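You operate a simulated robot arm through the tools that you are given. There is no shell and no other tool. Be economical: measure what you need, move in short steps, check, and stop when the job is done.

The job below is to be done with a simulated two-armed robot. You get a single attempt, and the scene is never put back.

JOB
Pick up the white milk carton from the pantry counter with one hand, pass it to the other hand and put it on the top of the sideboard. Set down upright: milk carton.

Only the result counts: the job must be done as asked and must still hold three seconds after the hand-in. Knocking over, shifting, dropping, spilling or breaking anything else fails it.

ROBOT AND FRAMES
Two 7-joint arms with three-finger grippers on one trunk, on a base that drives. Base frame: it is fixed to the floor where the robot stands at the start and does not move with it; the origin is under the middle of the robot, x ahead of it, y to its left, z up. Readings come in mm, rad, newtons and seconds.
The left shoulder is at the start at [70, 146, 1312], the right one opposite. With the tool pointing down near the work surface each hand reaches from about 220 to 660 mm from the robot's upright axis, wherever it stands, measured 20 degrees to its own side. Places, roughly: top of the sideboard [-3400, -3000, 800]. Payload 2.2 kg a hand.
The tool frame of a hand sits at the grasp point between the pads (the TCP): z along the fingers, y along the line on which they close. The tips reach 28 mm beyond it. The gripper opens to 102 mm. The gripper's body begins 71 mm behind the TCP.
Orientation is that of the tool frame in the base frame, as [roll, pitch, yaw] about the fixed x, y, z axes, in that order (R = Rz(yaw) Ry(pitch) Rx(roll)). With the fingers straight down and closing along the base's y, the tool's x points along the base's -x, its y along +y and its z along -z.

CONTROLS
- The arms move only by the tool servo_tool. It takes "left_plan", "right_plan" or both (then of equal length, played together; a hand with none holds still); each is a list of rows, each a list of 3 entries, a list of its own where there are three numbers: the turn, a rotation vector about the tool's x, y, z in rad, then the shift along the tool's x, y, z in mm, then the finger opening in mm, from 0 to 102. In form: [[[rx, ry, rz], [tx, ty, tz], jaw], ...]. A call has 1 to 10 rows; each row shifts and turns the commanded pose from where the row before left it, along the tool's axes as they then stand. Rows are played at 5 a second. More than 50 mm and 0.15 rad between two rows, or a gripper value outside its range, and nothing of the call is played. A pose out of reach is approached as far as the arm can. The call stops where the force on the tool passes 40 N (or 10 N more than at its start, if that is more) or the arm is blocked; 0.2 s more then pass. The fingers move at their own pace and stop on an object; they squeeze with about 30 N. The grip force told is the motor's: it shows also when the fingers shut on nothing. Time passes only in rows, and 0.2 s behind the last, so rows that do not move let the fingers close. It gives the time, the measured TCP pose, the force on the tool (base axes), the opening and the grip force at its end, in the units of the frame above (readings bear some noise), with the torque about the TCP (base axes, N m) and any sound that the robot's microphone picked up, and new pictures: "views" is both (left out), scene, wrist or none (wrist: the cameras of the hands that moved).
- Cameras (640 x 400 px; columns grow to the right, rows downward): "scene" is now at [118, -40.4, 1520.8]; the picture's right is [-0.51, -0.86, 0.00], its down [-0.64, 0.38, -0.67] and it looks along [0.57, -0.34, -0.75] (base axes); focal length 248 px, centre (320, 200). "left" rides on the left gripper at [72, 38, -86] in its tool frame; the picture's right is [-0.46, 0.89, 0.00], its down [-0.60, -0.32, -0.73] and it looks along [-0.65, -0.34, 0.68] (tool axes); focal length 256 px, centre (320, 200). "right" rides on the right gripper at [69, 44, -86] in its tool frame; the picture's right is [-0.53, 0.85, 0.00], its down [-0.58, -0.36, -0.73] and it looks along [-0.62, -0.39, 0.68] (tool axes); focal length 256 px, centre (320, 200). There is no depth. A picture from a camera that has moved, and an enlarged one, comes with that camera's place and axes in the base frame and with its lens.
- slide_trunk(by): slides the trunk up (or, below 0, down) by that many mm; the arms and the scene camera ride with it, the base frame stays. It gives what a move gives, with no picture.
- roll_base(legs): drives the robot by 1 to 6 legs, each [ahead, left, turn to the left] in mm, mm and rad, along the robot's own axes; the way and the turn of a leg run together, so that a leg with both is an arc; at most 1500 mm and 3.142 rad a leg. The arms and the cameras ride along, it lands a little off, and it stops where it bumps. It gives what a move gives, and a new picture of the scene camera.
- aim_head(pan, tilt): turns the head with the scene camera to pan (to the left, within 1.501 rad either way) and tilt (down, from -0.506 to 1.204), counted from straight ahead of the robot. It gives what a move gives, and a new picture of the scene camera.
- enlarge(camera, box): a new picture of the part [left, top, right, bottom] of that camera's present view, enlarged. No time passes.
- hand_in(): hands the job in; it is judged then, once.

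Work in short steps. Places have to be worked out from the pictures, the camera data and where the tool is seen: move nearer, look again, correct. Check each grasp and each placing, and mend what went wrong. You have 120 turns and 260 pictures in all, those below and enlarged ones among them. Open the grippers and draw the arms clear of the work before you hand the job in, unless the task says otherwise; then end with one line.

The tools are called after "Emit:" as name(argument=value, ...) on one line, values as JSON. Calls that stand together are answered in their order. servo_tool: Moves the arms, as the interface text tells. Its arguments: {"type":"object","properties":{"left_plan":{"type":"array"},"right_plan":{"type":"array"},"views":{"type":"string","enum":["both","scene","wrist","none"]}},"required":[]} The other tools are called the same way: slide_trunk (by) slides the trunk up or down; roll_base (legs) drives the base; aim_head (pan, tilt) turns the head that bears the scene camera; enlarge (camera, box) takes an enlarged picture of a part of a camera's view; hand_in () hands the job in.

At the start:

```text
time_s: 0.0
left_tcp_pos: [440.9, -61.3, 1231.8]
left_orientation: [3.141, 0.0, -3.141]
left_force: [1.0, -0.1, -0.5]
left_ft_torque: [0.0, 0.0, -0.04]
left_opening: 101.7
left_grip_force: 0.1
right_tcp_pos: [307.5, -363.3, 1224.5]
right_orientation: [3.141, 0.0, -3.14]
right_force: [0.0, -0.4, 0.2]
right_ft_torque: [0.02, 0.0, 0.03]
right_opening: 102.0
right_grip_force: 0.0
trunk travel left (down, up): [-849.0, 91.0]
robot x, y, heading: [-0.4, 1.1, 0.002]
head pan, tilt: [-0.532, 0.843]
```

scene: 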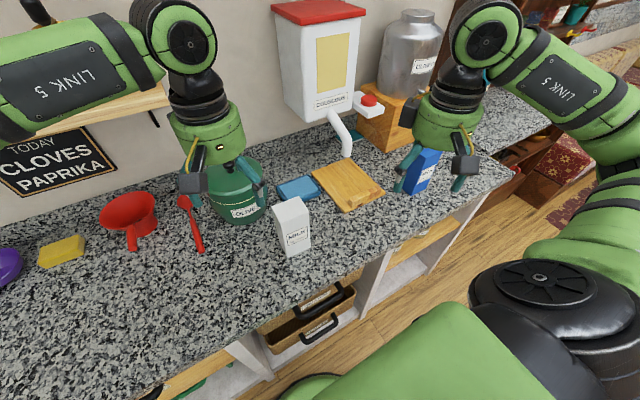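
right: 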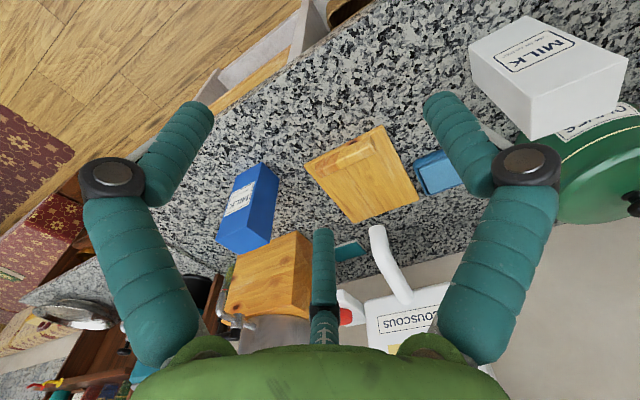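
left: 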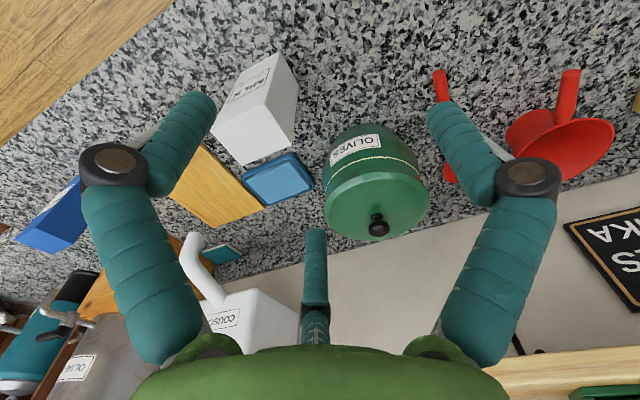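

I'll look closer at the carton from the scene and left cameras to locate it.

Emit:
enlarge(camera="scene", box=[220, 150, 380, 270])

Emit:
enlarge(camera="left", box=[180, 30, 340, 190])

```text
3.33 times, centred on (300, 210) of scene
camera zoom: at [118.0, -40.4, 1520.8], right [-0.51, -0.86, 0.0], down [-0.64, 0.38, -0.67], along [0.57, -0.34, -0.75], focal length 827 px, centre (387, 167)
```

zoom: 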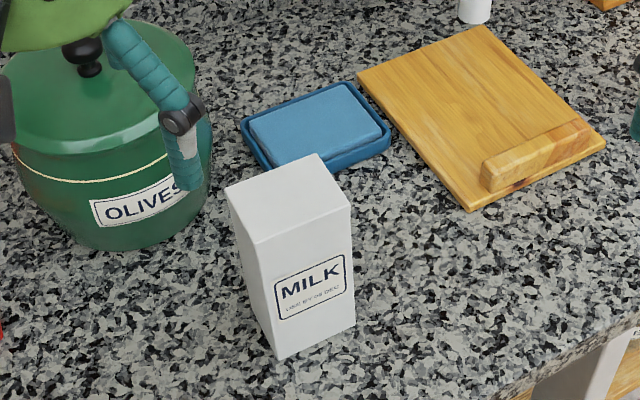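

```text
2.50 times, centred on (260, 110) of left
camera zoom: at [368.5, -22.7, 1317.1], right [0.46, 0.89, 0.0], down [0.6, -0.32, 0.73], along [0.65, -0.34, -0.68], focal length 640 px, centre (470, 425)
```

zoom: 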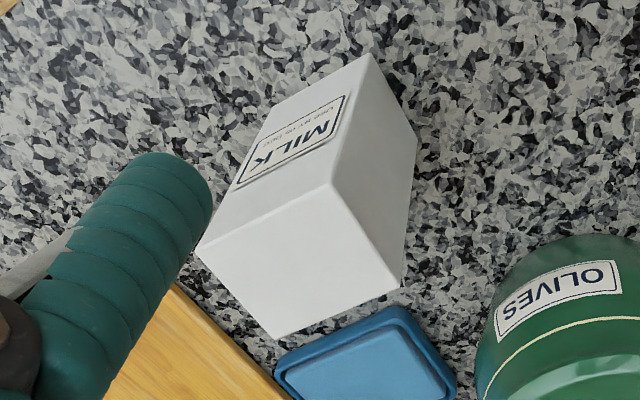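

The two views triangulate the carton to about centre [484, -174], 57 (x) by 74 (y), z 893 to 1055, nearly axis-aligned. The right hand will pick it low with a 45° forward tilt, and the left will take it from above later. First I move the left arm aside and tilt the right hand.

Emit:
servo_tool(left_plan=[[[0, 0, 0], [0, 40, 0], 102], [[0, 0, 0], [0, 40, 0], 102], [[0, 0, 0], [0, 40, 0], 102], [[0, 0, 0], [0, 40, 0], 102], [[0, 0, 0], [0, 40, 0], 102], [[0, 0, 0], [0, 0, 0], 102]], right_plan=[[[0, -0.1309, 0], [0, 31.5, 0], 102], [[0, -0.1309, 0], [0, 31.5, 0], 102], [[0, -0.1309, 0], [0, 31.5, 0], 102], [[0, -0.1309, 0], [0, 31.5, 0], 102], [[0, -0.1309, 0], [0, 31.5, 0], 102], [[0, -0.1309, 0], [0, 31.5, 0], 102]])

```text
time_s: 1.4
left_tcp_pos: [443.3, 139.2, 1230.1]
left_orientation: [3.141, -0.002, 3.141]
left_force: [0.6, -0.5, 0.0]
left_ft_torque: [-0.02, 0.05, 0.06]
left_opening: 101.9
left_grip_force: 0.1
right_tcp_pos: [411.9, -190.3, 1297.9]
right_orientation: [3.141, 0.784, -3.14]
right_force: [0.2, 0.1, 0.1]
right_ft_torque: [0.03, 0.03, 0.01]
right_opening: 102.0
right_grip_force: 0.3
right hand out of reach, approached as far as the arm can: row 3, 4, 5, 6
trunk travel left (down, up): [-849.0, 91.0]
robot x, y, heading: [-2.2, 1.0, 0.001]
head pan, tilt: [-0.532, 0.843]
camera scene: at [120.2, -39.5, 1520.6], right [-0.51, -0.86, 0.0], down [-0.64, 0.38, -0.66], along [0.57, -0.34, -0.75], focal length 248 px, centre (320, 200)
camera right: at [303.1, -148.0, 1311.3], right [0.38, 0.85, 0.38], down [-0.11, -0.36, 0.93], along [0.92, -0.39, -0.05], focal length 256 px, centre (320, 200)
camera left: at [370.7, 177.5, 1316.8], right [0.47, 0.89, 0.0], down [0.61, -0.32, 0.73], along [0.65, -0.34, -0.68], focal length 256 px, centre (320, 200)
```

scene: 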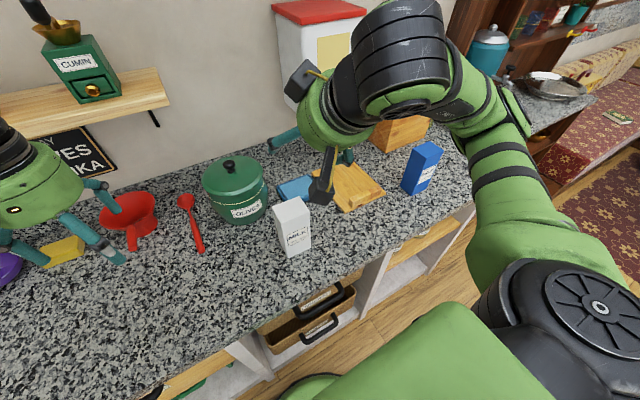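
right: 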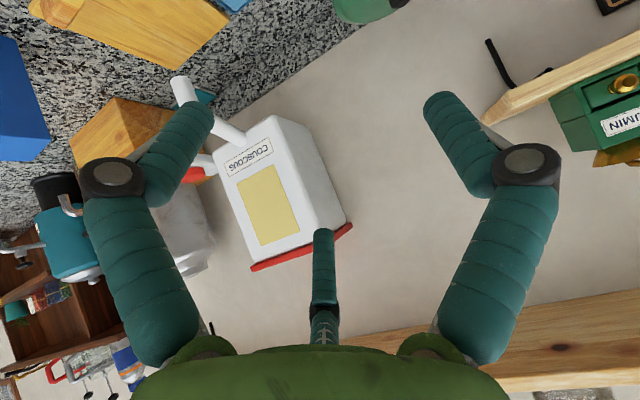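
left: 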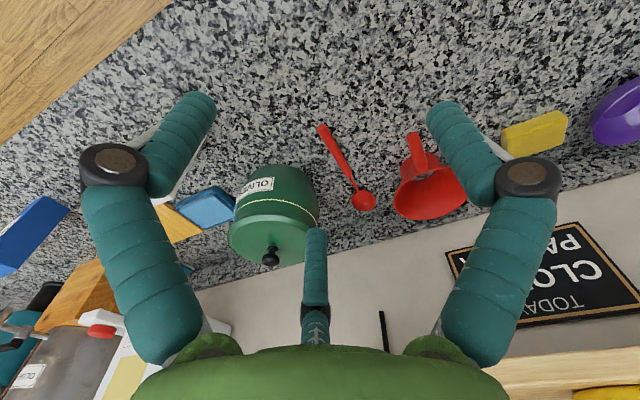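

The right hand can't tilt this close to the shoulder; backing the base 150 mm gives the arm room.

Emit:
roll_base(legs=[[-150, 0, 0]])

```text
time_s: 2.8
left_tcp_pos: [293.1, 137.5, 1228.7]
left_orientation: [3.141, -0.003, -3.141]
left_force: [-0.1, -0.4, 0.0]
left_ft_torque: [0.0, 0.02, 0.02]
left_opening: 101.9
left_grip_force: 0.0
right_tcp_pos: [261.9, -191.1, 1297.0]
right_orientation: [-3.141, 0.779, 3.141]
right_force: [-0.4, 0.2, 0.6]
right_ft_torque: [0.02, 0.03, 0.02]
right_opening: 101.8
right_grip_force: 0.0
trunk travel left (down, up): [-849.0, 91.0]
robot x, y, heading: [-153.2, -3.8, -0.001]
head pan, tilt: [-0.532, 0.843]
camera scene: at [-29.1, -40.6, 1520.4], right [-0.51, -0.86, 0.0], down [-0.65, 0.38, -0.66], along [0.57, -0.34, -0.75], focal length 248 px, centre (320, 200)
```

scene: 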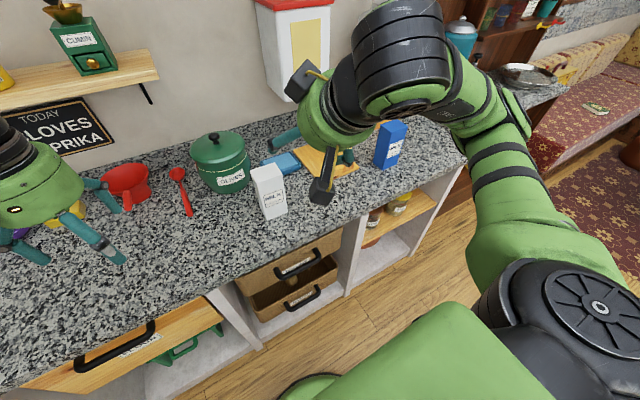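

Now I bring the right hand half way toward the pre-grasp point and check how it follows.

Emit:
servo_tool(right_plan=[[[0, 0, 0], [10, 3.4, 21], 102], [[0, 0, 0], [10, 3.4, 21], 102], [[0, 0, 0], [10, 3.4, 21], 102], [[0, 0, 0], [10, 3.4, 21], 102], [[0, 0, 0], [10, 3.4, 21], 102], [[0, 0, 0], [0, 0, 0], 102]], views="none")

```text
time_s: 4.2
left_tcp_pos: [290.7, 138.2, 1230.9]
left_orientation: [-3.141, 0.0, 3.141]
left_force: [0.8, 0.0, 1.8]
left_ft_torque: [0.04, -0.01, 0.0]
left_opening: 101.8
left_grip_force: 0.0
right_tcp_pos: [301.8, -173.8, 1191.9]
right_orientation: [3.141, 0.783, 3.141]
right_force: [0.5, 0.5, 0.1]
right_ft_torque: [0.01, -0.02, 0.0]
right_opening: 102.1
right_grip_force: 0.0
right hand out of reach, approached as far as the arm can: row 1
trunk travel left (down, up): [-849.0, 91.0]
robot x, y, heading: [-149.5, 1.3, -0.002]
head pan, tilt: [-0.532, 0.843]
```

It follows properly. I continue to the pre-grasp point on the 45° line, about 160 mm short of the carton centre.

Emit:
servo_tool(right_plan=[[[0, 0, 0], [10, 0, 35], 102], [[0, 0, 0], [10, 0, 35], 102], [[0, 0, 0], [10, 0, 35], 102], [[0, 0, 0], [10, 0, 35], 102], [[0, 0, 0], [0, 0, 0], 102]])

```text
time_s: 5.4
left_tcp_pos: [290.0, 137.6, 1232.1]
left_orientation: [-3.141, 0.002, -3.141]
left_force: [0.5, 0.7, -0.6]
left_ft_torque: [-0.03, -0.04, 0.01]
left_opening: 101.7
left_grip_force: 0.1
right_tcp_pos: [371.4, -175.4, 1064.0]
right_orientation: [3.14, 0.784, -3.141]
right_force: [-0.4, -0.9, 0.3]
right_ft_torque: [0.02, 0.01, 0.0]
right_opening: 102.0
right_grip_force: 0.0
trunk travel left (down, up): [-849.0, 91.0]
robot x, y, heading: [-152.0, 3.0, 0.0]
head pan, tilt: [-0.532, 0.843]
camera scene: at [-33.8, -40.4, 1520.8], right [-0.51, -0.86, 0.0], down [-0.64, 0.38, -0.67], along [0.57, -0.34, -0.75], focal length 248 px, centre (320, 200)
camera right: at [262.8, -132.4, 1077.0], right [0.38, 0.85, 0.38], down [-0.11, -0.36, 0.93], along [0.92, -0.39, -0.05], focal length 256 px, centre (320, 200)
```

scene: 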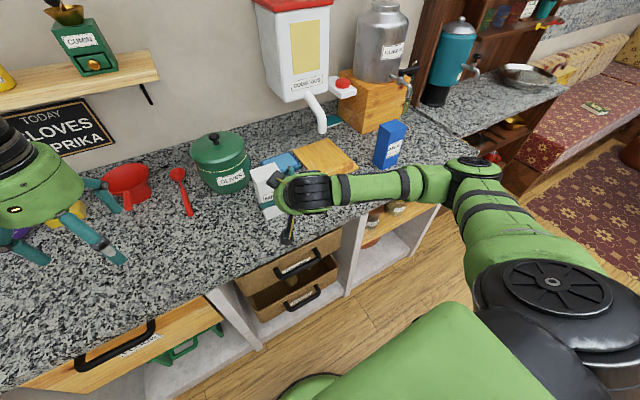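
right: 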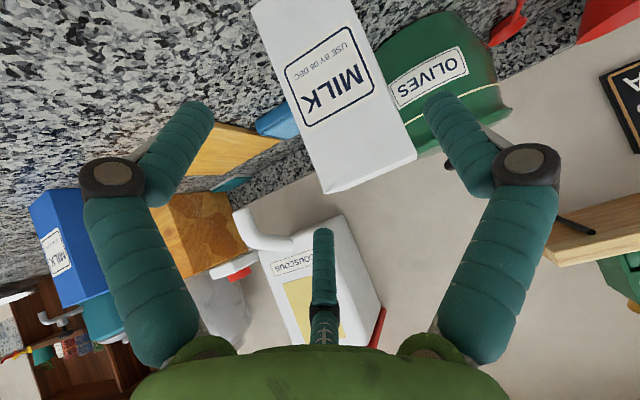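

The wrist view confirms the carton's face spans y -208 to -135, centred on the fingers (3 mm shift). I advance along the fingers.

Emit:
servo_tool(right_plan=[[[0, 0, 0], [0, 3, 30], 102], [[0, 0, 0], [0, 0, 32], 102], [[0, 0, 0], [0, 0, 32], 102], [[0, 0, 0], [0, 0, 32], 102], [[0, 0, 0], [0, 0, 32], 102], [[0, 0, 0], [0, 0, 0], 102]])

```text
time_s: 6.8
left_tcp_pos: [289.2, 137.6, 1231.5]
left_orientation: [3.141, -0.001, 3.141]
left_force: [0.5, -0.6, -0.3]
left_ft_torque: [0.0, 0.01, 0.0]
left_opening: 102.3
left_grip_force: 0.1
right_tcp_pos: [483.9, -171.4, 951.3]
right_orientation: [-3.141, 0.784, 3.141]
right_force: [-0.3, -0.4, 0.1]
right_ft_torque: [-0.03, 0.04, -0.03]
right_opening: 101.9
right_grip_force: 0.1
trunk travel left (down, up): [-849.0, 91.0]
robot x, y, heading: [-154.4, 1.9, -0.001]
head pan, tilt: [-0.532, 0.843]
camera scene: at [-33.9, -40.6, 1520.8], right [-0.51, -0.86, 0.0], down [-0.64, 0.38, -0.67], along [0.57, -0.34, -0.75], focal length 248 px, centre (320, 200)
camera right: at [375.1, -129.0, 964.1], right [0.38, 0.85, 0.38], down [-0.11, -0.36, 0.92], along [0.92, -0.39, -0.05], focal length 256 px, centre (320, 200)
```

scene: 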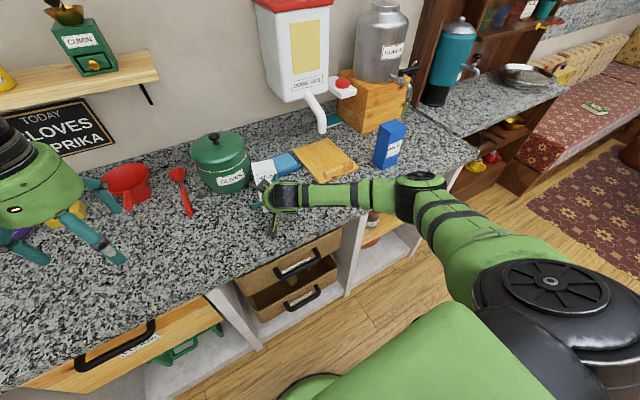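
right: 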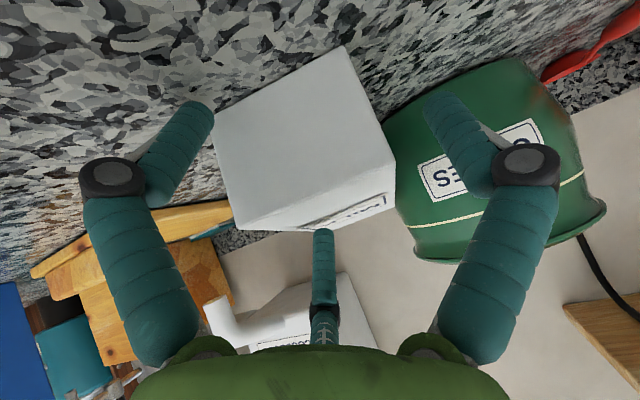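

The wrist view looks as though the carton has tilted; I look closely before doing anything.

Emit:
enlarge(camera="scene", box=[220, 130, 340, 250])

Emit:
enlarge(camera="right", box=[180, 20, 480, 320])

```text
3.33 times, centred on (280, 190) of scene
camera zoom: at [-33.9, -40.6, 1520.8], right [-0.51, -0.86, 0.0], down [-0.64, 0.38, -0.67], along [0.57, -0.34, -0.75], focal length 827 px, centre (453, 233)
```

zoom: 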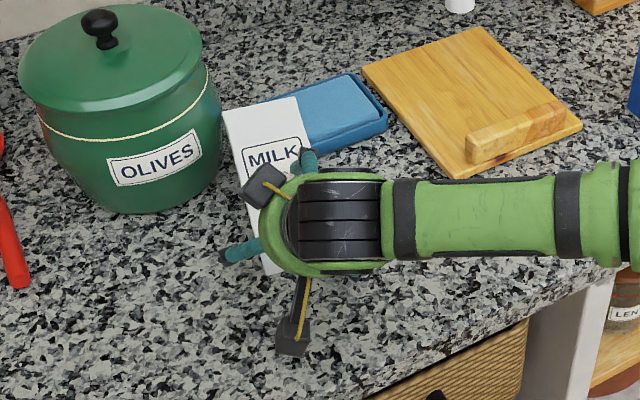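

```text
1.33 times, centred on (330, 170) of right
camera zoom: at [375.1, -129.0, 964.1], right [0.38, 0.85, 0.38], down [-0.11, -0.36, 0.92], along [0.92, -0.39, -0.05], focal length 341 px, centre (307, 240)
```

zoom: 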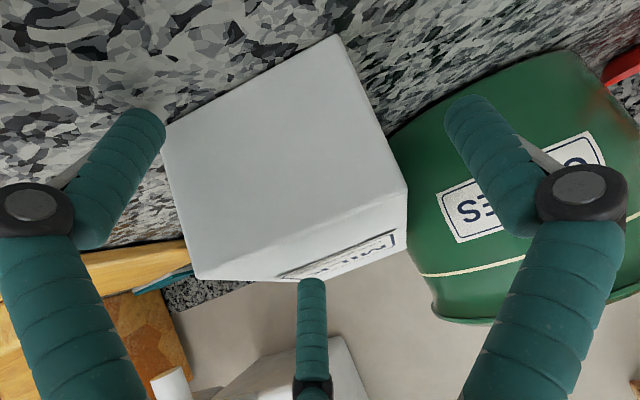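

The carton has tipped onto its back against expectations, apparently pushed by a part of the hand I hadn't reckoned with. Before going on, I close the free left hand to see which parts of the gripper actually move.

Emit:
servo_tool(left_plan=[[[0, 0, 0], [0, 0, 0], 40], [[0, 0, 0], [0, 0, 0], 40], [[0, 0, 0], [0, 0, 0], 40]], views="wrist")

Emit:
enlarge(camera="scene", box=[0, 120, 140, 280])

```text
time_s: 7.6
left_tcp_pos: [290.0, 137.8, 1232.8]
left_orientation: [3.141, -0.001, -3.141]
left_force: [0.2, 0.5, -0.3]
left_ft_torque: [0.01, 0.03, -0.01]
left_opening: 40.0
left_grip_force: 0.0
right_tcp_pos: [484.2, -171.8, 951.2]
right_orientation: [-3.141, 0.784, -3.14]
right_force: [-0.2, -0.3, 0.2]
right_ft_torque: [0.01, -0.02, 0.05]
right_opening: 102.0
right_grip_force: 0.0
trunk travel left (down, up): [-849.0, 91.0]
robot x, y, heading: [-150.2, 0.3, -0.0]
head pan, tilt: [-0.532, 0.843]
camera left: at [217.5, 176.1, 1317.6], right [0.46, 0.89, 0.0], down [0.6, -0.32, 0.73], along [0.65, -0.34, -0.68], focal length 256 px, centre (320, 200)
```

left: 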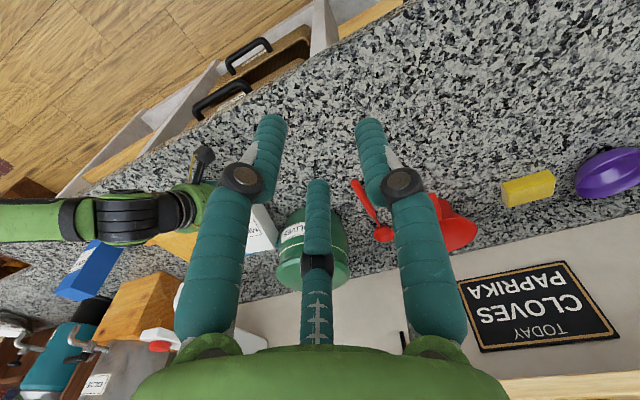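

```text
2.50 times, centred on (70, 200) of scene
camera zoom: at [-33.6, -40.4, 1520.8], right [-0.51, -0.86, 0.0], down [-0.64, 0.38, -0.67], along [0.57, -0.34, -0.75], focal length 620 px, centre (945, 200)
```

zoom: 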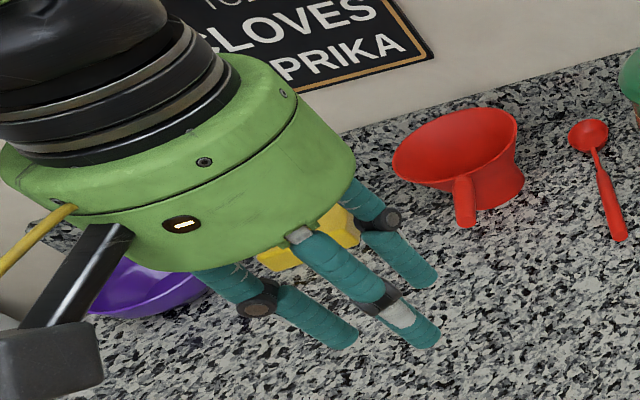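

The hand is really three-fingered (fingers at about 90°, -30° and 210° round the tool axis, palm round), so the upper finger pushed the carton over; the rest looks untouched. I back the right hand out the way it came and look.

Emit:
servo_tool(right_plan=[[[0, 0, 0], [0, 0, -30], 102], [[0, 0, 0], [0, 0, -35], 102], [[0, 0, 0], [0, 0, -40], 102], [[0, 0, 0], [0, 0, -45], 102], [[0, 0, 0], [0, 0, -45], 102], [[0, 0, 0], [0, 0, -45], 102]])

Emit:
enlarge(camera="scene", box=[180, 110, 340, 250])

```text
time_s: 9.0
left_tcp_pos: [289.8, 138.2, 1231.5]
left_orientation: [3.14, -0.001, -3.141]
left_force: [0.4, 0.5, 0.1]
left_ft_torque: [0.0, -0.05, -0.04]
left_opening: 40.1
left_grip_force: 0.0
right_tcp_pos: [313.2, -171.4, 1123.8]
right_orientation: [-3.14, 0.785, 3.141]
right_force: [-0.7, -0.9, 0.0]
right_ft_torque: [-0.02, -0.02, 0.01]
right_opening: 102.1
right_grip_force: 0.1
trunk travel left (down, up): [-849.0, 91.0]
robot x, y, heading: [-146.9, -1.0, 0.005]
head pan, tilt: [-0.532, 0.843]
camera scene: at [-34.8, -40.0, 1520.9], right [-0.51, -0.86, 0.0], down [-0.64, 0.38, -0.67], along [0.57, -0.34, -0.75], focal length 248 px, centre (320, 200)
camera right: at [203.4, -128.5, 1135.6], right [0.38, 0.85, 0.38], down [-0.11, -0.36, 0.93], along [0.92, -0.39, -0.05], focal length 256 px, centre (320, 200)
```

scene: 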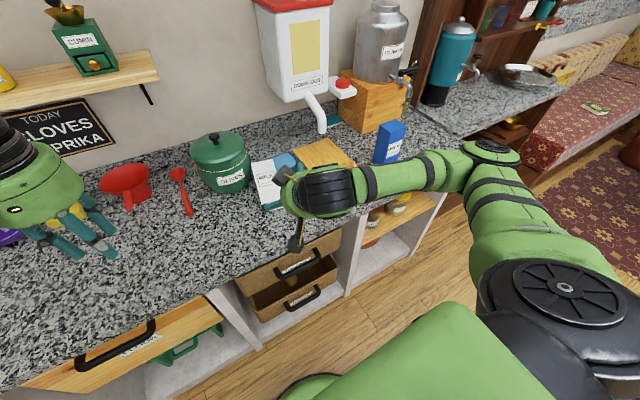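
right: 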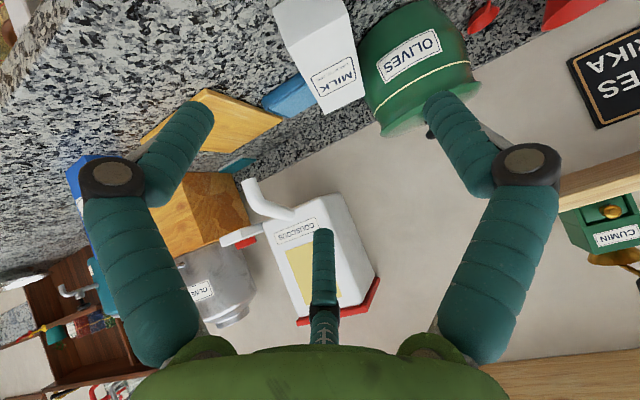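

```text
2.86 times, centred on (260, 180) of scene
camera zoom: at [-34.8, -40.0, 1520.9], right [-0.51, -0.86, 0.0], down [-0.64, 0.38, -0.67], along [0.57, -0.34, -0.75], focal length 708 px, centre (491, 257)
```

zoom: 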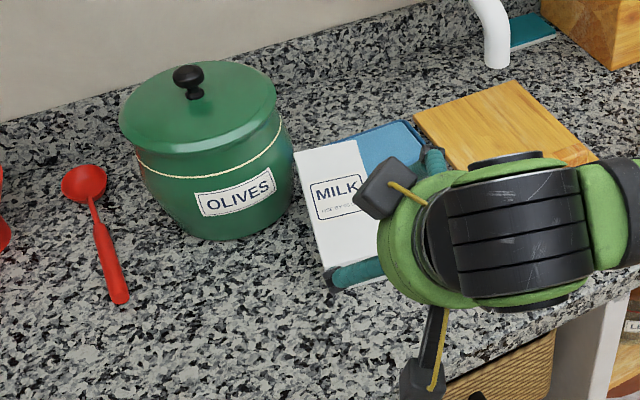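

The carton looks like it is leaning its far end on or against the sponge tray. I swing the right hand back to pointing down and aside for a clear view.

Emit:
servo_tool(right_plan=[[[0, 0.131, 0], [0, -35, -20], 102], [[0, 0.131, 0], [0, -35, -20], 102], [[0, 0.131, 0], [0, -35, -20], 102], [[0, 0.131, 0], [0, -35, -20], 102], [[0, 0.131, 0], [0, -35, -10], 102], [[0, 0.13, 0], [0, -35, -10], 102]], views="wrist")

Emit:
enlarge(camera="scene", box=[190, 110, 340, 220])

```text
time_s: 10.4
left_tcp_pos: [290.9, 137.6, 1232.0]
left_orientation: [-3.141, -0.001, 3.141]
left_force: [0.1, -0.1, 0.9]
left_ft_torque: [-0.01, -0.02, 0.01]
left_opening: 40.2
left_grip_force: 0.1
right_tcp_pos: [266.0, -382.8, 1207.2]
right_orientation: [3.14, -0.004, -3.14]
right_force: [-0.3, 0.4, 0.9]
right_ft_torque: [-0.01, 0.01, -0.01]
right_opening: 101.8
right_grip_force: 0.0
trunk travel left (down, up): [-849.0, 91.0]
robot x, y, heading: [-152.3, -0.1, 0.002]
head pan, tilt: [-0.532, 0.843]
camera right: at [197.2, -340.6, 1294.3], right [0.53, 0.85, 0.0], down [0.58, -0.36, 0.73], along [0.62, -0.39, -0.69], focal length 256 px, centre (320, 200)
```

right: 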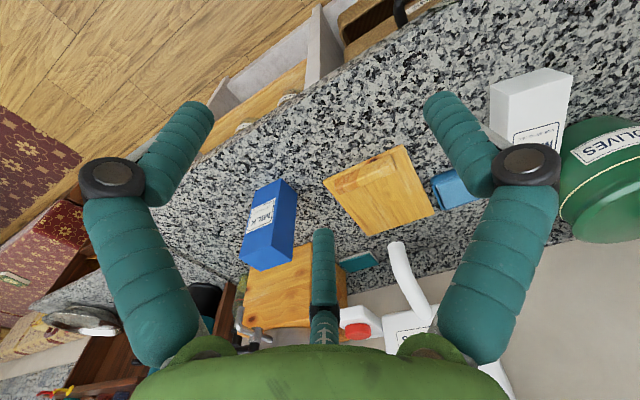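

```text
3.64 times, centred on (265, 165) of scene
camera zoom: at [-32.4, -41.2, 1520.7], right [-0.51, -0.86, 0.0], down [-0.64, 0.38, -0.66], along [0.57, -0.34, -0.75], focal length 902 px, centre (520, 327)
```

zoom: 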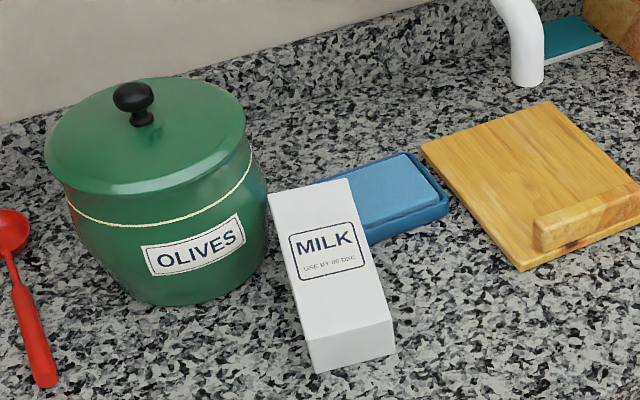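

The carton now lies with its far end propped on the tray's corner (yaw about -0.2, raised about 0.19 rad); the tray hasn't moved. Before regrasping, I test whether the "third" finger is solid: I lower the open right hand in front of the counter edge (x≈340) so only that finger is over the counter.

Emit:
servo_tool(right_plan=[[[0, 0, 0], [-34, 0, 30], 102], [[0, 0, 0], [0, 0, 42], 102], [[0, 0, 0], [0, 0, 42], 102], [[0, 0, 0], [0, 0, 42], 102], [[0, 0, 0], [0, 0, 42], 102], [[0, 0, 0], [0, 0, 42], 102], [[0, 0, 0], [0, 0, 30], 102], [[0, 0, 0], [0, 0, 0], 102]])

```text
time_s: 12.2
left_tcp_pos: [289.6, 137.3, 1231.2]
left_orientation: [3.141, 0.001, 3.142]
left_force: [0.0, -0.3, -0.1]
left_ft_torque: [0.04, 0.02, 0.01]
left_opening: 39.9
left_grip_force: 0.1
right_tcp_pos: [299.6, -380.3, 934.8]
right_orientation: [-3.14, -0.002, 3.141]
right_force: [0.2, -0.1, 0.4]
right_ft_torque: [-0.06, 0.01, 0.0]
right_opening: 101.9
right_grip_force: 0.0
trunk travel left (down, up): [-849.0, 91.0]
robot x, y, heading: [-152.1, 1.1, -0.002]
head pan, tilt: [-0.532, 0.843]
camera scene: at [-33.6, -40.3, 1520.8], right [-0.51, -0.86, 0.0], down [-0.64, 0.38, -0.67], along [0.57, -0.34, -0.75], focal length 248 px, centre (320, 200)
camera right: at [231.3, -337.6, 1022.2], right [0.53, 0.85, 0.0], down [0.58, -0.36, 0.73], along [0.62, -0.39, -0.68], focal length 256 px, centre (320, 200)
```

scene: 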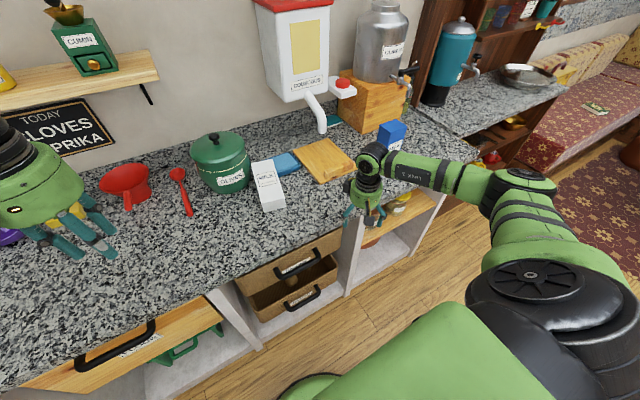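
right: 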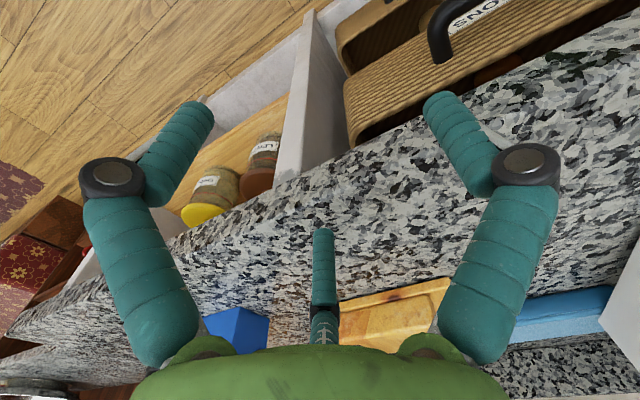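

Tips are still about 14 mm above the counter; I lower on in small steps and watch for a stop.

Emit:
servo_tool(right_plan=[[[0, 0, 0], [0, 0, 7], 102], [[0, 0, 0], [0, 0, 7], 102], [[0, 0, 0], [0, 0, 7], 102], [[0, 0, 0], [0, 0, 7], 102], [[0, 0, 0], [0, 0, 5], 102]], views="wrist")

```text
time_s: 13.4
left_tcp_pos: [286.9, 139.0, 1234.3]
left_orientation: [-3.139, 0.003, -3.14]
left_force: [-0.6, 0.1, 0.7]
left_ft_torque: [-0.03, 0.04, 0.02]
left_opening: 40.3
left_grip_force: 0.0
right_tcp_pos: [302.1, -382.0, 912.9]
right_orientation: [-3.137, 0.019, 3.139]
right_force: [4.9, -7.9, 35.1]
right_ft_torque: [-1.21, -1.95, 0.18]
right_opening: 102.8
right_grip_force: 0.3
trunk travel left (down, up): [-849.0, 91.0]
robot x, y, heading: [-151.2, -1.7, 0.001]
head pan, tilt: [-0.532, 0.843]
camera right: at [231.4, -339.0, 997.3], right [0.54, 0.84, 0.01], down [0.56, -0.36, 0.74], along [0.63, -0.4, -0.67], focal length 256 px, centre (320, 200)
```

right: 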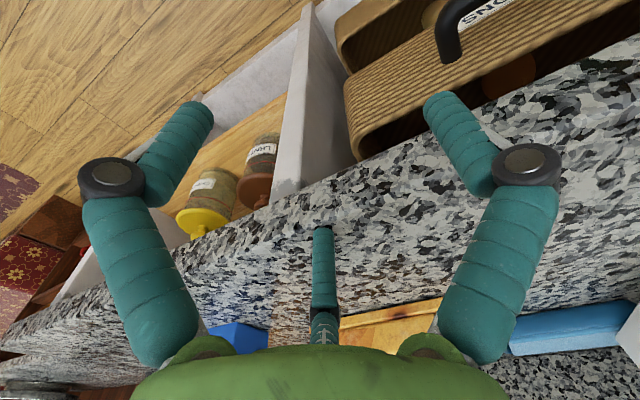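

The stop at z 913 with torque pointing to a contact at [+52, -28] proves the third finger is real: three fingers at about 59 mm radius. New plan: grip the lying carton from above with the long axis along tool y (two fingers pinching its sides, one at its bottom end), turn it upright, and let the left hand take its top. I lift and yaw the right hand first.

Emit:
servo_tool(right_plan=[[[0, 0, 0], [0, 0, -45], 102], [[0, 0, -0.149], [0, 0, -30], 102], [[0, 0, -0.149], [0, 0, -30], 102], [[0, 0, -0.149], [0, 0, -30], 102], [[0, 0, -0.149], [0, 0, -30], 102], [[0, 0, -0.149], [0, 0, -30], 102], [[0, 0, -0.149], [0, 0, -30], 102], [[0, 0, -0.149], [0, 0, -30], 102], [[0, 0, -0.149], [0, 0, -30], 102], [[0, 0, -0.149], [0, 0, 0], 102]], views="none")

Emit:
roll_base(legs=[[130, 0, 0]])

```text
time_s: 15.6
left_tcp_pos: [290.0, 137.6, 1232.0]
left_orientation: [3.141, -0.001, 3.141]
left_force: [-0.1, 0.0, 0.3]
left_ft_torque: [-0.02, 0.02, 0.0]
left_opening: 40.0
left_grip_force: 0.1
right_tcp_pos: [219.5, -265.3, 1153.9]
right_orientation: [-3.13, 0.045, -2.26]
right_force: [-0.4, 0.1, 0.4]
right_ft_torque: [0.02, 0.0, 0.02]
right_opening: 102.0
right_grip_force: 0.1
right hand out of reach, approached as far as the arm can: row 4, 5, 6, 7, 8, 9, 10
trunk travel left (down, up): [-849.0, 91.0]
robot x, y, heading: [-151.4, 1.2, -0.002]
head pan, tilt: [-0.532, 0.843]
```

```text
time_s: 16.9
left_tcp_pos: [417.0, 137.9, 1232.4]
left_orientation: [3.141, 0.002, -3.141]
left_force: [-0.5, -0.1, 0.2]
left_ft_torque: [0.02, -0.02, 0.0]
left_opening: 39.9
left_grip_force: 0.0
right_tcp_pos: [349.1, -265.1, 1155.7]
right_orientation: [-3.126, 0.048, -2.259]
right_force: [0.4, 0.1, -0.8]
right_ft_torque: [-0.01, -0.02, 0.0]
right_opening: 102.0
right_grip_force: 0.0
trunk travel left (down, up): [-849.0, 91.0]
robot x, y, heading: [-19.8, -1.4, -0.003]
head pan, tilt: [-0.532, 0.843]
camera scene: at [93.6, -40.4, 1521.1], right [-0.51, -0.86, 0.0], down [-0.64, 0.38, -0.67], along [0.57, -0.34, -0.75], focal length 248 px, centre (320, 200)
```

scene: 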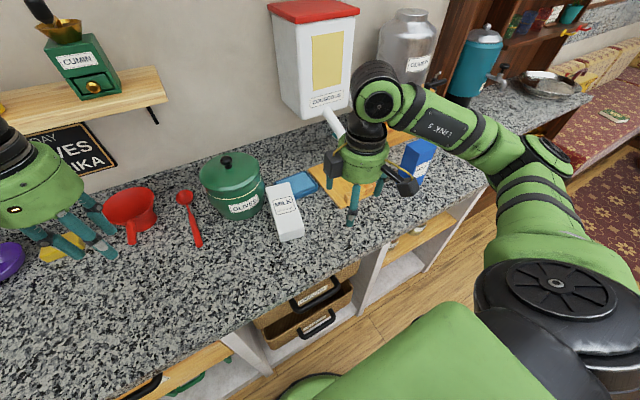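

The arm was too folded for the full yaw. I move it above the carton (still over 80 mm clear) and finish the yaw there.

Emit:
servo_tool(right_plan=[[[0, 0, 0], [-28.9, -9.9, 10], 102], [[0, 0, 0], [-28.9, -9.9, 10], 102], [[0, 0, 0], [-28.9, -9.9, 10], 102], [[0, 0, 0], [-28.9, -9.9, 10], 102], [[0, 0, 0], [-28.9, -9.9, 10], 102], [[0, 0, -0.122], [0, 0, 0], 102], [[0, 0, -0.122], [0, 0, 0], 102], [[0, 0, -0.122], [0, 0, 0], 102], [[0, 0, -0.122], [0, 0, 0], 102], [[0, 0, 0], [0, 0, 0], 102]])

Emit:
enlarge(camera="scene", box=[200, 140, 360, 260])

```text
time_s: 19.1
left_tcp_pos: [420.8, 137.0, 1230.7]
left_orientation: [3.141, -0.001, 3.141]
left_force: [-0.3, 0.1, 0.3]
left_ft_torque: [0.02, 0.0, 0.02]
left_opening: 40.1
left_grip_force: 0.1
right_tcp_pos: [419.3, -225.5, 1131.8]
right_orientation: [-3.129, 0.044, -2.273]
right_force: [0.2, -0.4, -1.4]
right_ft_torque: [0.0, 0.0, -0.02]
right_opening: 102.0
right_grip_force: 0.2
right hand out of reach, approached as far as the arm can: row 3, 4, 5, 6, 7, 8, 9
trunk travel left (down, up): [-849.0, 91.0]
robot x, y, heading: [-18.3, 1.2, -0.0]
head pan, tilt: [-0.532, 0.843]
camera scene: at [97.1, -40.5, 1520.8], right [-0.51, -0.86, 0.0], down [-0.64, 0.38, -0.67], along [0.57, -0.34, -0.75], focal length 248 px, centre (320, 200)
camera right: at [340.2, -253.0, 1214.2], right [-0.3, 0.95, 0.01], down [0.62, 0.19, 0.76], along [0.72, 0.24, -0.65], focal length 256 px, centre (320, 200)
```

scene: 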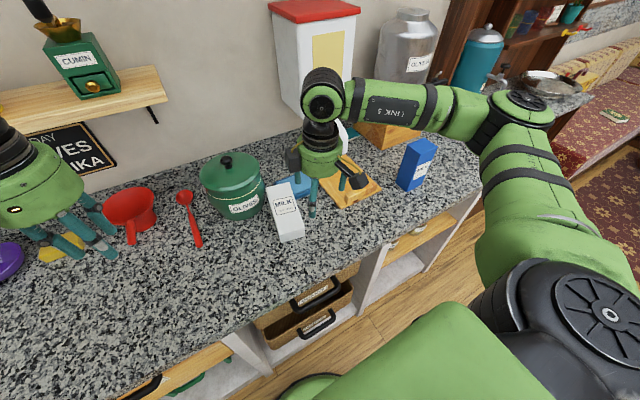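
right: 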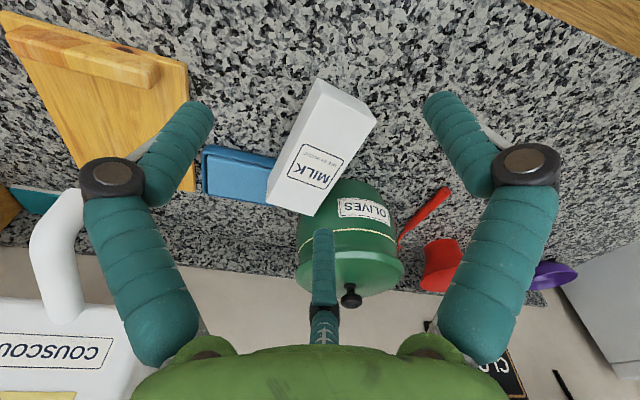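

```text
3.33 times, centred on (280, 200) of scene
camera zoom: at [97.1, -40.5, 1520.8], right [-0.51, -0.86, 0.0], down [-0.64, 0.38, -0.67], along [0.57, -0.34, -0.75], focal length 827 px, centre (453, 200)
```

zoom: 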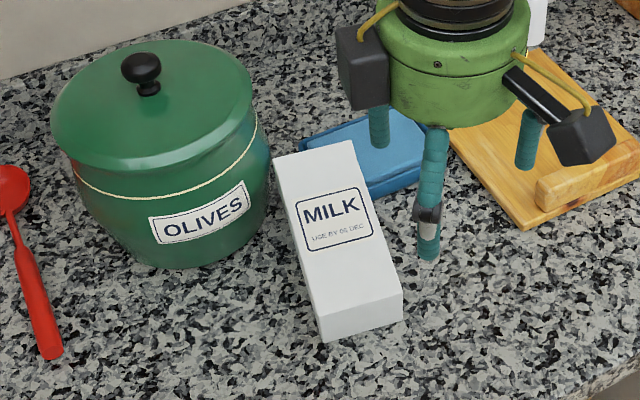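

The right wrist's yaw is limited that way, but the hand has 120° symmetry: yawing to -0.72 instead puts another finger at the carton's bottom end. I turn back the other way.

Emit:
servo_tool(right_plan=[[[0, 0, 0.149], [0, 0, 0], 102], [[0, 0, 0.149], [0, 0, 0], 102], [[0, 0, 0.149], [0, 0, 0], 102], [[0, 0, 0.149], [0, 0, 0], 102], [[0, 0, 0.149], [0, 0, 0], 102], [[0, 0, 0.149], [0, 0, 0], 102], [[0, 0, 0.149], [0, 0, 0], 102], [[0, 0, 0.149], [0, 0, 0], 102], [[0, 0, 0.149], [0, 0, 0], 102], [[0, 0, 0.149], [0, 0, 0], 102]], views="none")

```text
time_s: 21.3
left_tcp_pos: [420.2, 137.2, 1231.8]
left_orientation: [3.141, 0.0, -3.142]
left_force: [-0.2, -0.4, 0.4]
left_ft_torque: [0.01, -0.03, -0.01]
left_opening: 39.9
left_grip_force: 0.0
right_tcp_pos: [420.7, -223.4, 1131.0]
right_orientation: [3.096, 0.019, 2.52]
right_force: [-0.9, -0.7, -0.1]
right_ft_torque: [-0.01, 0.02, 0.02]
right_opening: 102.0
right_grip_force: 0.1
trunk travel left (down, up): [-849.0, 91.0]
robot x, y, heading: [-22.7, -0.3, -0.004]
head pan, tilt: [-0.532, 0.843]
```

Yaw works. I move to about 110 mm above the grasp point, tilting the hand by 0.19 to match the propped carton.

Emit:
servo_tool(right_plan=[[[0, 0, 0], [-13, 26.5, 29.5], 102], [[0, 0, 0], [-13, 26.5, 29.5], 102], [[0, 0, 0], [-13, 26.5, 29.5], 102], [[-0.015, -0.0775, 0.055], [0, 0, 0], 102], [[-0.015, -0.0775, 0.055], [0, 0, 0], 102], [[0, 0, 0], [0, 0, 0], 102]])

Emit:
enlarge(camera="scene", box=[200, 140, 360, 260])

```text
time_s: 22.7
left_tcp_pos: [421.4, 137.7, 1230.9]
left_orientation: [-3.142, -0.001, 3.141]
left_force: [0.3, 0.3, -0.2]
left_ft_torque: [0.02, -0.01, 0.0]
left_opening: 39.9
left_grip_force: 0.1
right_tcp_pos: [502.7, -180.7, 1044.6]
right_orientation: [3.056, 0.166, 2.402]
right_force: [0.0, 0.2, -1.2]
right_ft_torque: [-0.04, 0.02, 0.02]
right_opening: 101.9
right_grip_force: 0.1
trunk travel left (down, up): [-849.0, 91.0]
robot x, y, heading: [-24.6, -1.3, -0.001]
head pan, tilt: [-0.532, 0.843]
camera scene: at [97.8, -40.2, 1520.7], right [-0.51, -0.86, 0.0], down [-0.64, 0.38, -0.66], along [0.57, -0.34, -0.75], focal length 248 px, centre (320, 200)
camera right: at [466.3, -98.6, 1122.6], right [0.95, 0.27, 0.16], down [0.05, -0.62, 0.78], along [0.31, -0.73, -0.6], focal length 256 px, centre (320, 200)
```

scene: 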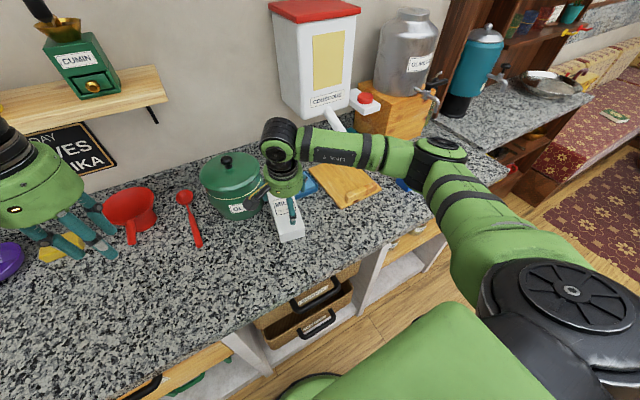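
right: 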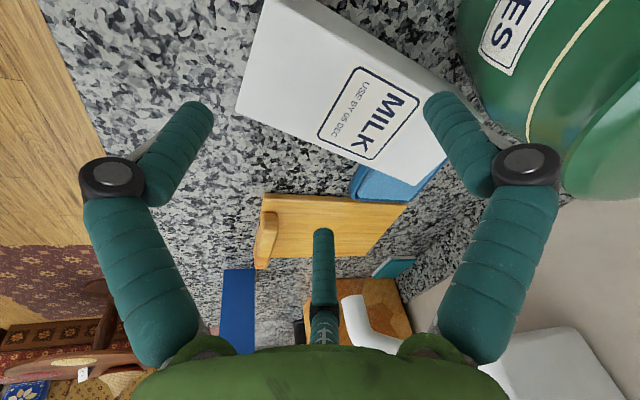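

```text
3.33 times, centred on (280, 200) of scene
camera zoom: at [97.8, -40.2, 1520.7], right [-0.51, -0.86, 0.0], down [-0.64, 0.38, -0.66], along [0.57, -0.34, -0.75], focal length 827 px, centre (453, 200)
```

zoom: 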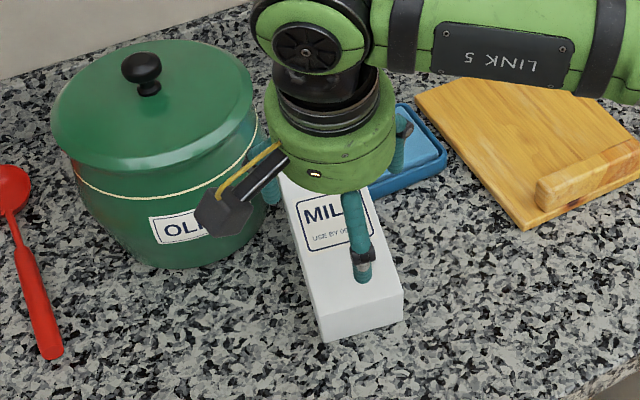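

The wrist view agrees with the carton estimate (predicted corner within 6 px). I descend around it.

Emit:
servo_tool(right_plan=[[[0, 0, 0], [2.9, -1.3, 27], 102], [[0, 0, 0], [0, 0, 27], 102], [[0, 0, 0], [0, 0, 20], 102], [[0, 0, 0], [0, 0, 0], 102]])

Emit:
enlarge(camera="scene", box=[220, 150, 340, 250])

```text
time_s: 23.7
left_tcp_pos: [419.5, 136.9, 1230.8]
left_orientation: [3.14, -0.001, -3.141]
left_force: [-0.4, -0.3, 0.5]
left_ft_torque: [0.02, -0.01, -0.02]
left_opening: 39.9
left_grip_force: 0.1
right_tcp_pos: [512.3, -182.4, 971.9]
right_orientation: [3.055, 0.165, 2.402]
right_force: [0.9, 0.2, 0.3]
right_ft_torque: [0.0, -0.01, 0.01]
right_opening: 101.8
right_grip_force: 0.0
trunk travel left (down, up): [-849.0, 91.0]
robot x, y, heading: [-18.1, 2.5, -0.001]
head pan, tilt: [-0.532, 0.843]
camera scene: at [96.8, -40.4, 1520.8], right [-0.51, -0.86, 0.0], down [-0.64, 0.38, -0.67], along [0.57, -0.34, -0.75], focal length 248 px, centre (320, 200)
camera right: at [475.5, -100.3, 1050.0], right [0.95, 0.28, 0.16], down [0.05, -0.62, 0.78], along [0.31, -0.73, -0.6], focal length 256 px, centre (320, 200)
```

scene: 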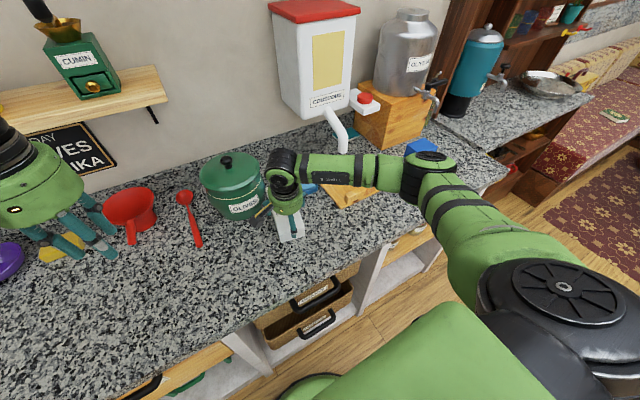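
right: 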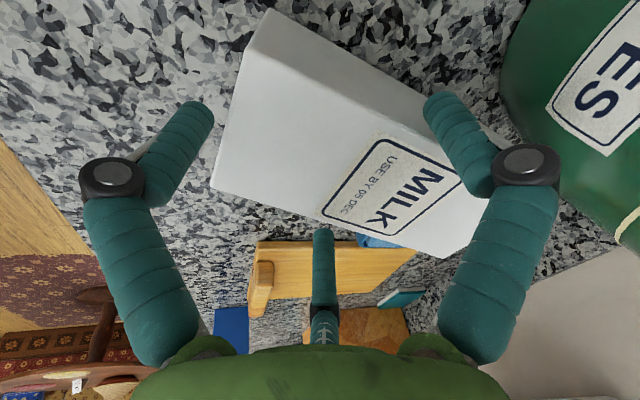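

```text
4.00 times, centred on (280, 200) of scene
camera zoom: at [96.8, -40.4, 1520.8], right [-0.51, -0.86, 0.0], down [-0.64, 0.38, -0.67], along [0.57, -0.34, -0.75], focal length 992 px, centre (480, 200)
```

zoom: 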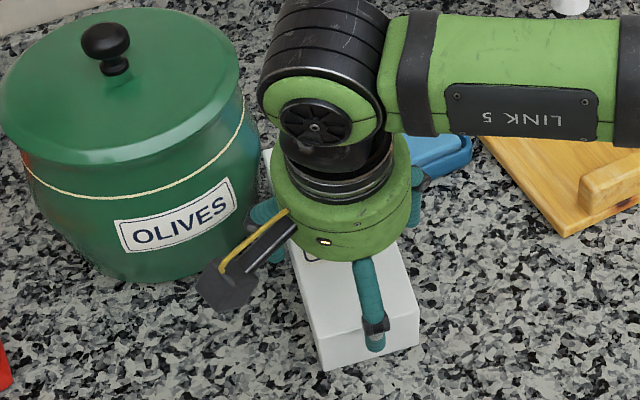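

Tips are at the label face level. The far pinch finger has less clearance (~5 mm) than the near one (~13 mm), so I shift 4 mm sideways and finish the descent.

Emit:
servo_tool(right_plan=[[[0, 0, 0], [-2, -3.4, 0], 102], [[0, 0, 0], [0, 0, 12], 102], [[0, 0, 0], [0, 0, 12], 102], [[0, 0, 0], [0, 0, 10], 102], [[0, 0, 0], [0, 0, 0], 102]])

Emit:
enlarge(camera="scene", box=[220, 150, 340, 250])

```text
time_s: 24.9
left_tcp_pos: [420.4, 137.5, 1231.7]
left_orientation: [-3.139, 0.0, -3.141]
left_force: [0.8, -0.3, -0.2]
left_ft_torque: [0.03, 0.01, 0.02]
left_opening: 40.2
left_grip_force: 0.0
right_tcp_pos: [517.7, -187.9, 939.6]
right_orientation: [3.058, 0.163, 2.401]
right_force: [0.4, 0.8, 0.3]
right_ft_torque: [0.02, -0.01, 0.03]
right_opening: 102.2
right_grip_force: 0.1
trunk travel left (down, up): [-849.0, 91.0]
robot x, y, heading: [-25.1, 3.8, 0.001]
head pan, tilt: [-0.532, 0.843]
camera scene: at [97.1, -40.0, 1520.8], right [-0.51, -0.86, 0.0], down [-0.64, 0.38, -0.67], along [0.57, -0.34, -0.75], focal length 248 px, centre (320, 200)
camera right: at [480.7, -106.1, 1017.0], right [0.95, 0.27, 0.16], down [0.05, -0.62, 0.78], along [0.31, -0.73, -0.6], focal length 256 px, centre (320, 200)
```

scene: 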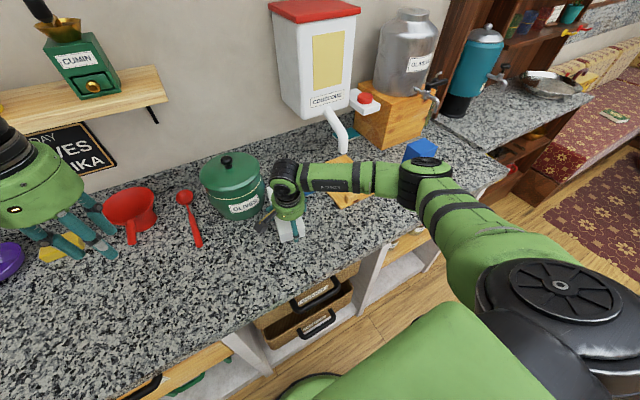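
right: 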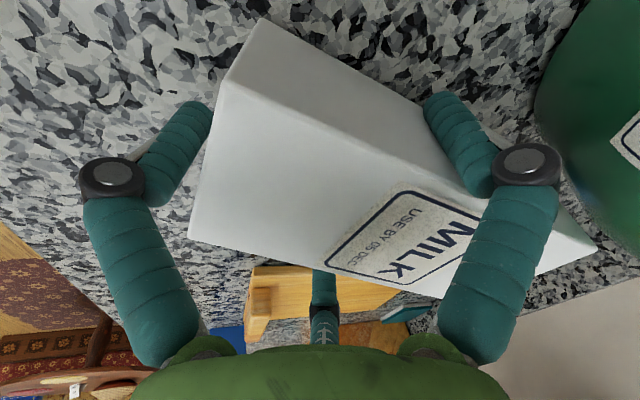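

```text
4.00 times, centred on (280, 200) of scene
camera zoom: at [97.1, -40.0, 1520.8], right [-0.51, -0.86, 0.0], down [-0.64, 0.38, -0.67], along [0.57, -0.34, -0.75], focal length 992 px, centre (480, 200)
```

zoom: 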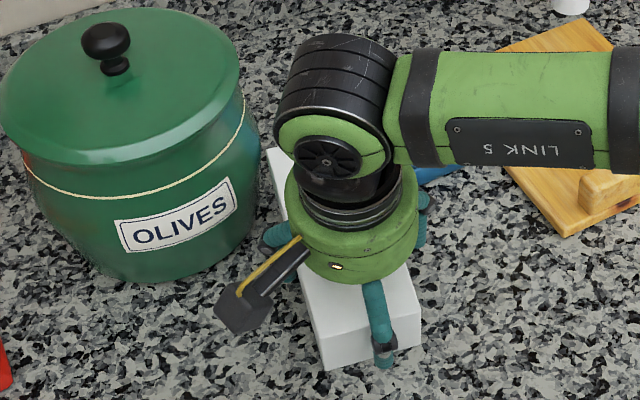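

All three fingers are around the carton: two at its sides, one beyond its bottom end. I close the fingers.

Emit:
servo_tool(right_plan=[[[0, 0, 0], [0, 0, 0], 90], [[0, 0, 0], [0, 0, 0], 75], [[0, 0, 0], [0, 0, 0], 60], [[0, 0, 0], [0, 0, 0], 50], [[0, 0, 0], [0, 0, 0], 50]])

Emit:
enlarge(camera="scene", box=[220, 150, 340, 250])

```text
time_s: 26.1
left_tcp_pos: [420.7, 138.6, 1232.5]
left_orientation: [-3.139, -0.001, -3.141]
left_force: [0.5, 0.5, -0.8]
left_ft_torque: [-0.01, -0.01, 0.04]
left_opening: 39.8
left_grip_force: 0.1
right_tcp_pos: [516.1, -186.5, 941.3]
right_orientation: [3.058, 0.166, 2.402]
right_force: [-2.5, 2.8, 3.2]
right_ft_torque: [-0.13, 0.14, 0.03]
right_opening: 87.9
right_grip_force: 29.8
trunk travel left (down, up): [-849.0, 91.0]
robot x, y, heading: [-20.8, 0.8, 0.002]
head pan, tilt: [-0.532, 0.843]
camera scene: at [95.9, -39.4, 1520.9], right [-0.51, -0.86, 0.0], down [-0.64, 0.38, -0.67], along [0.57, -0.34, -0.75], focal length 248 px, centre (320, 200)
camera right: at [479.9, -105.3, 1017.8], right [0.95, 0.28, 0.16], down [0.05, -0.62, 0.78], along [0.31, -0.73, -0.6], focal length 256 px, centre (320, 200)
```

scene: 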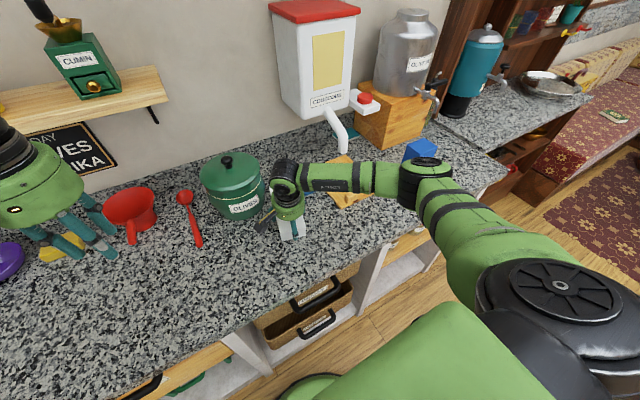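
right: 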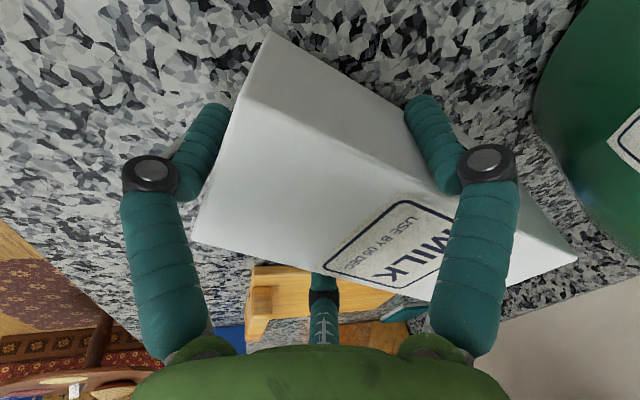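

```text
4.00 times, centred on (280, 200) of scene
camera zoom: at [95.9, -39.4, 1520.9], right [-0.51, -0.86, 0.0], down [-0.64, 0.38, -0.67], along [0.57, -0.34, -0.75], focal length 992 px, centre (480, 200)
```

zoom: 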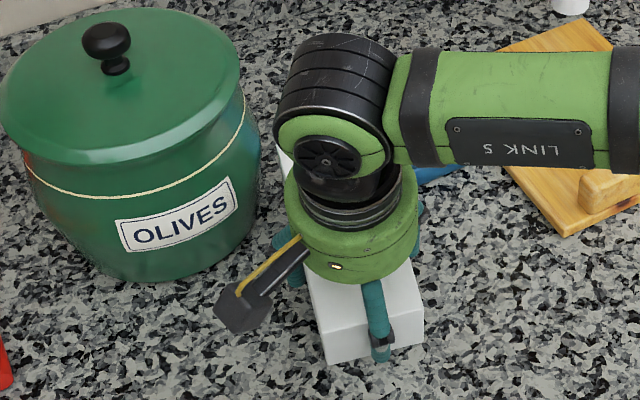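

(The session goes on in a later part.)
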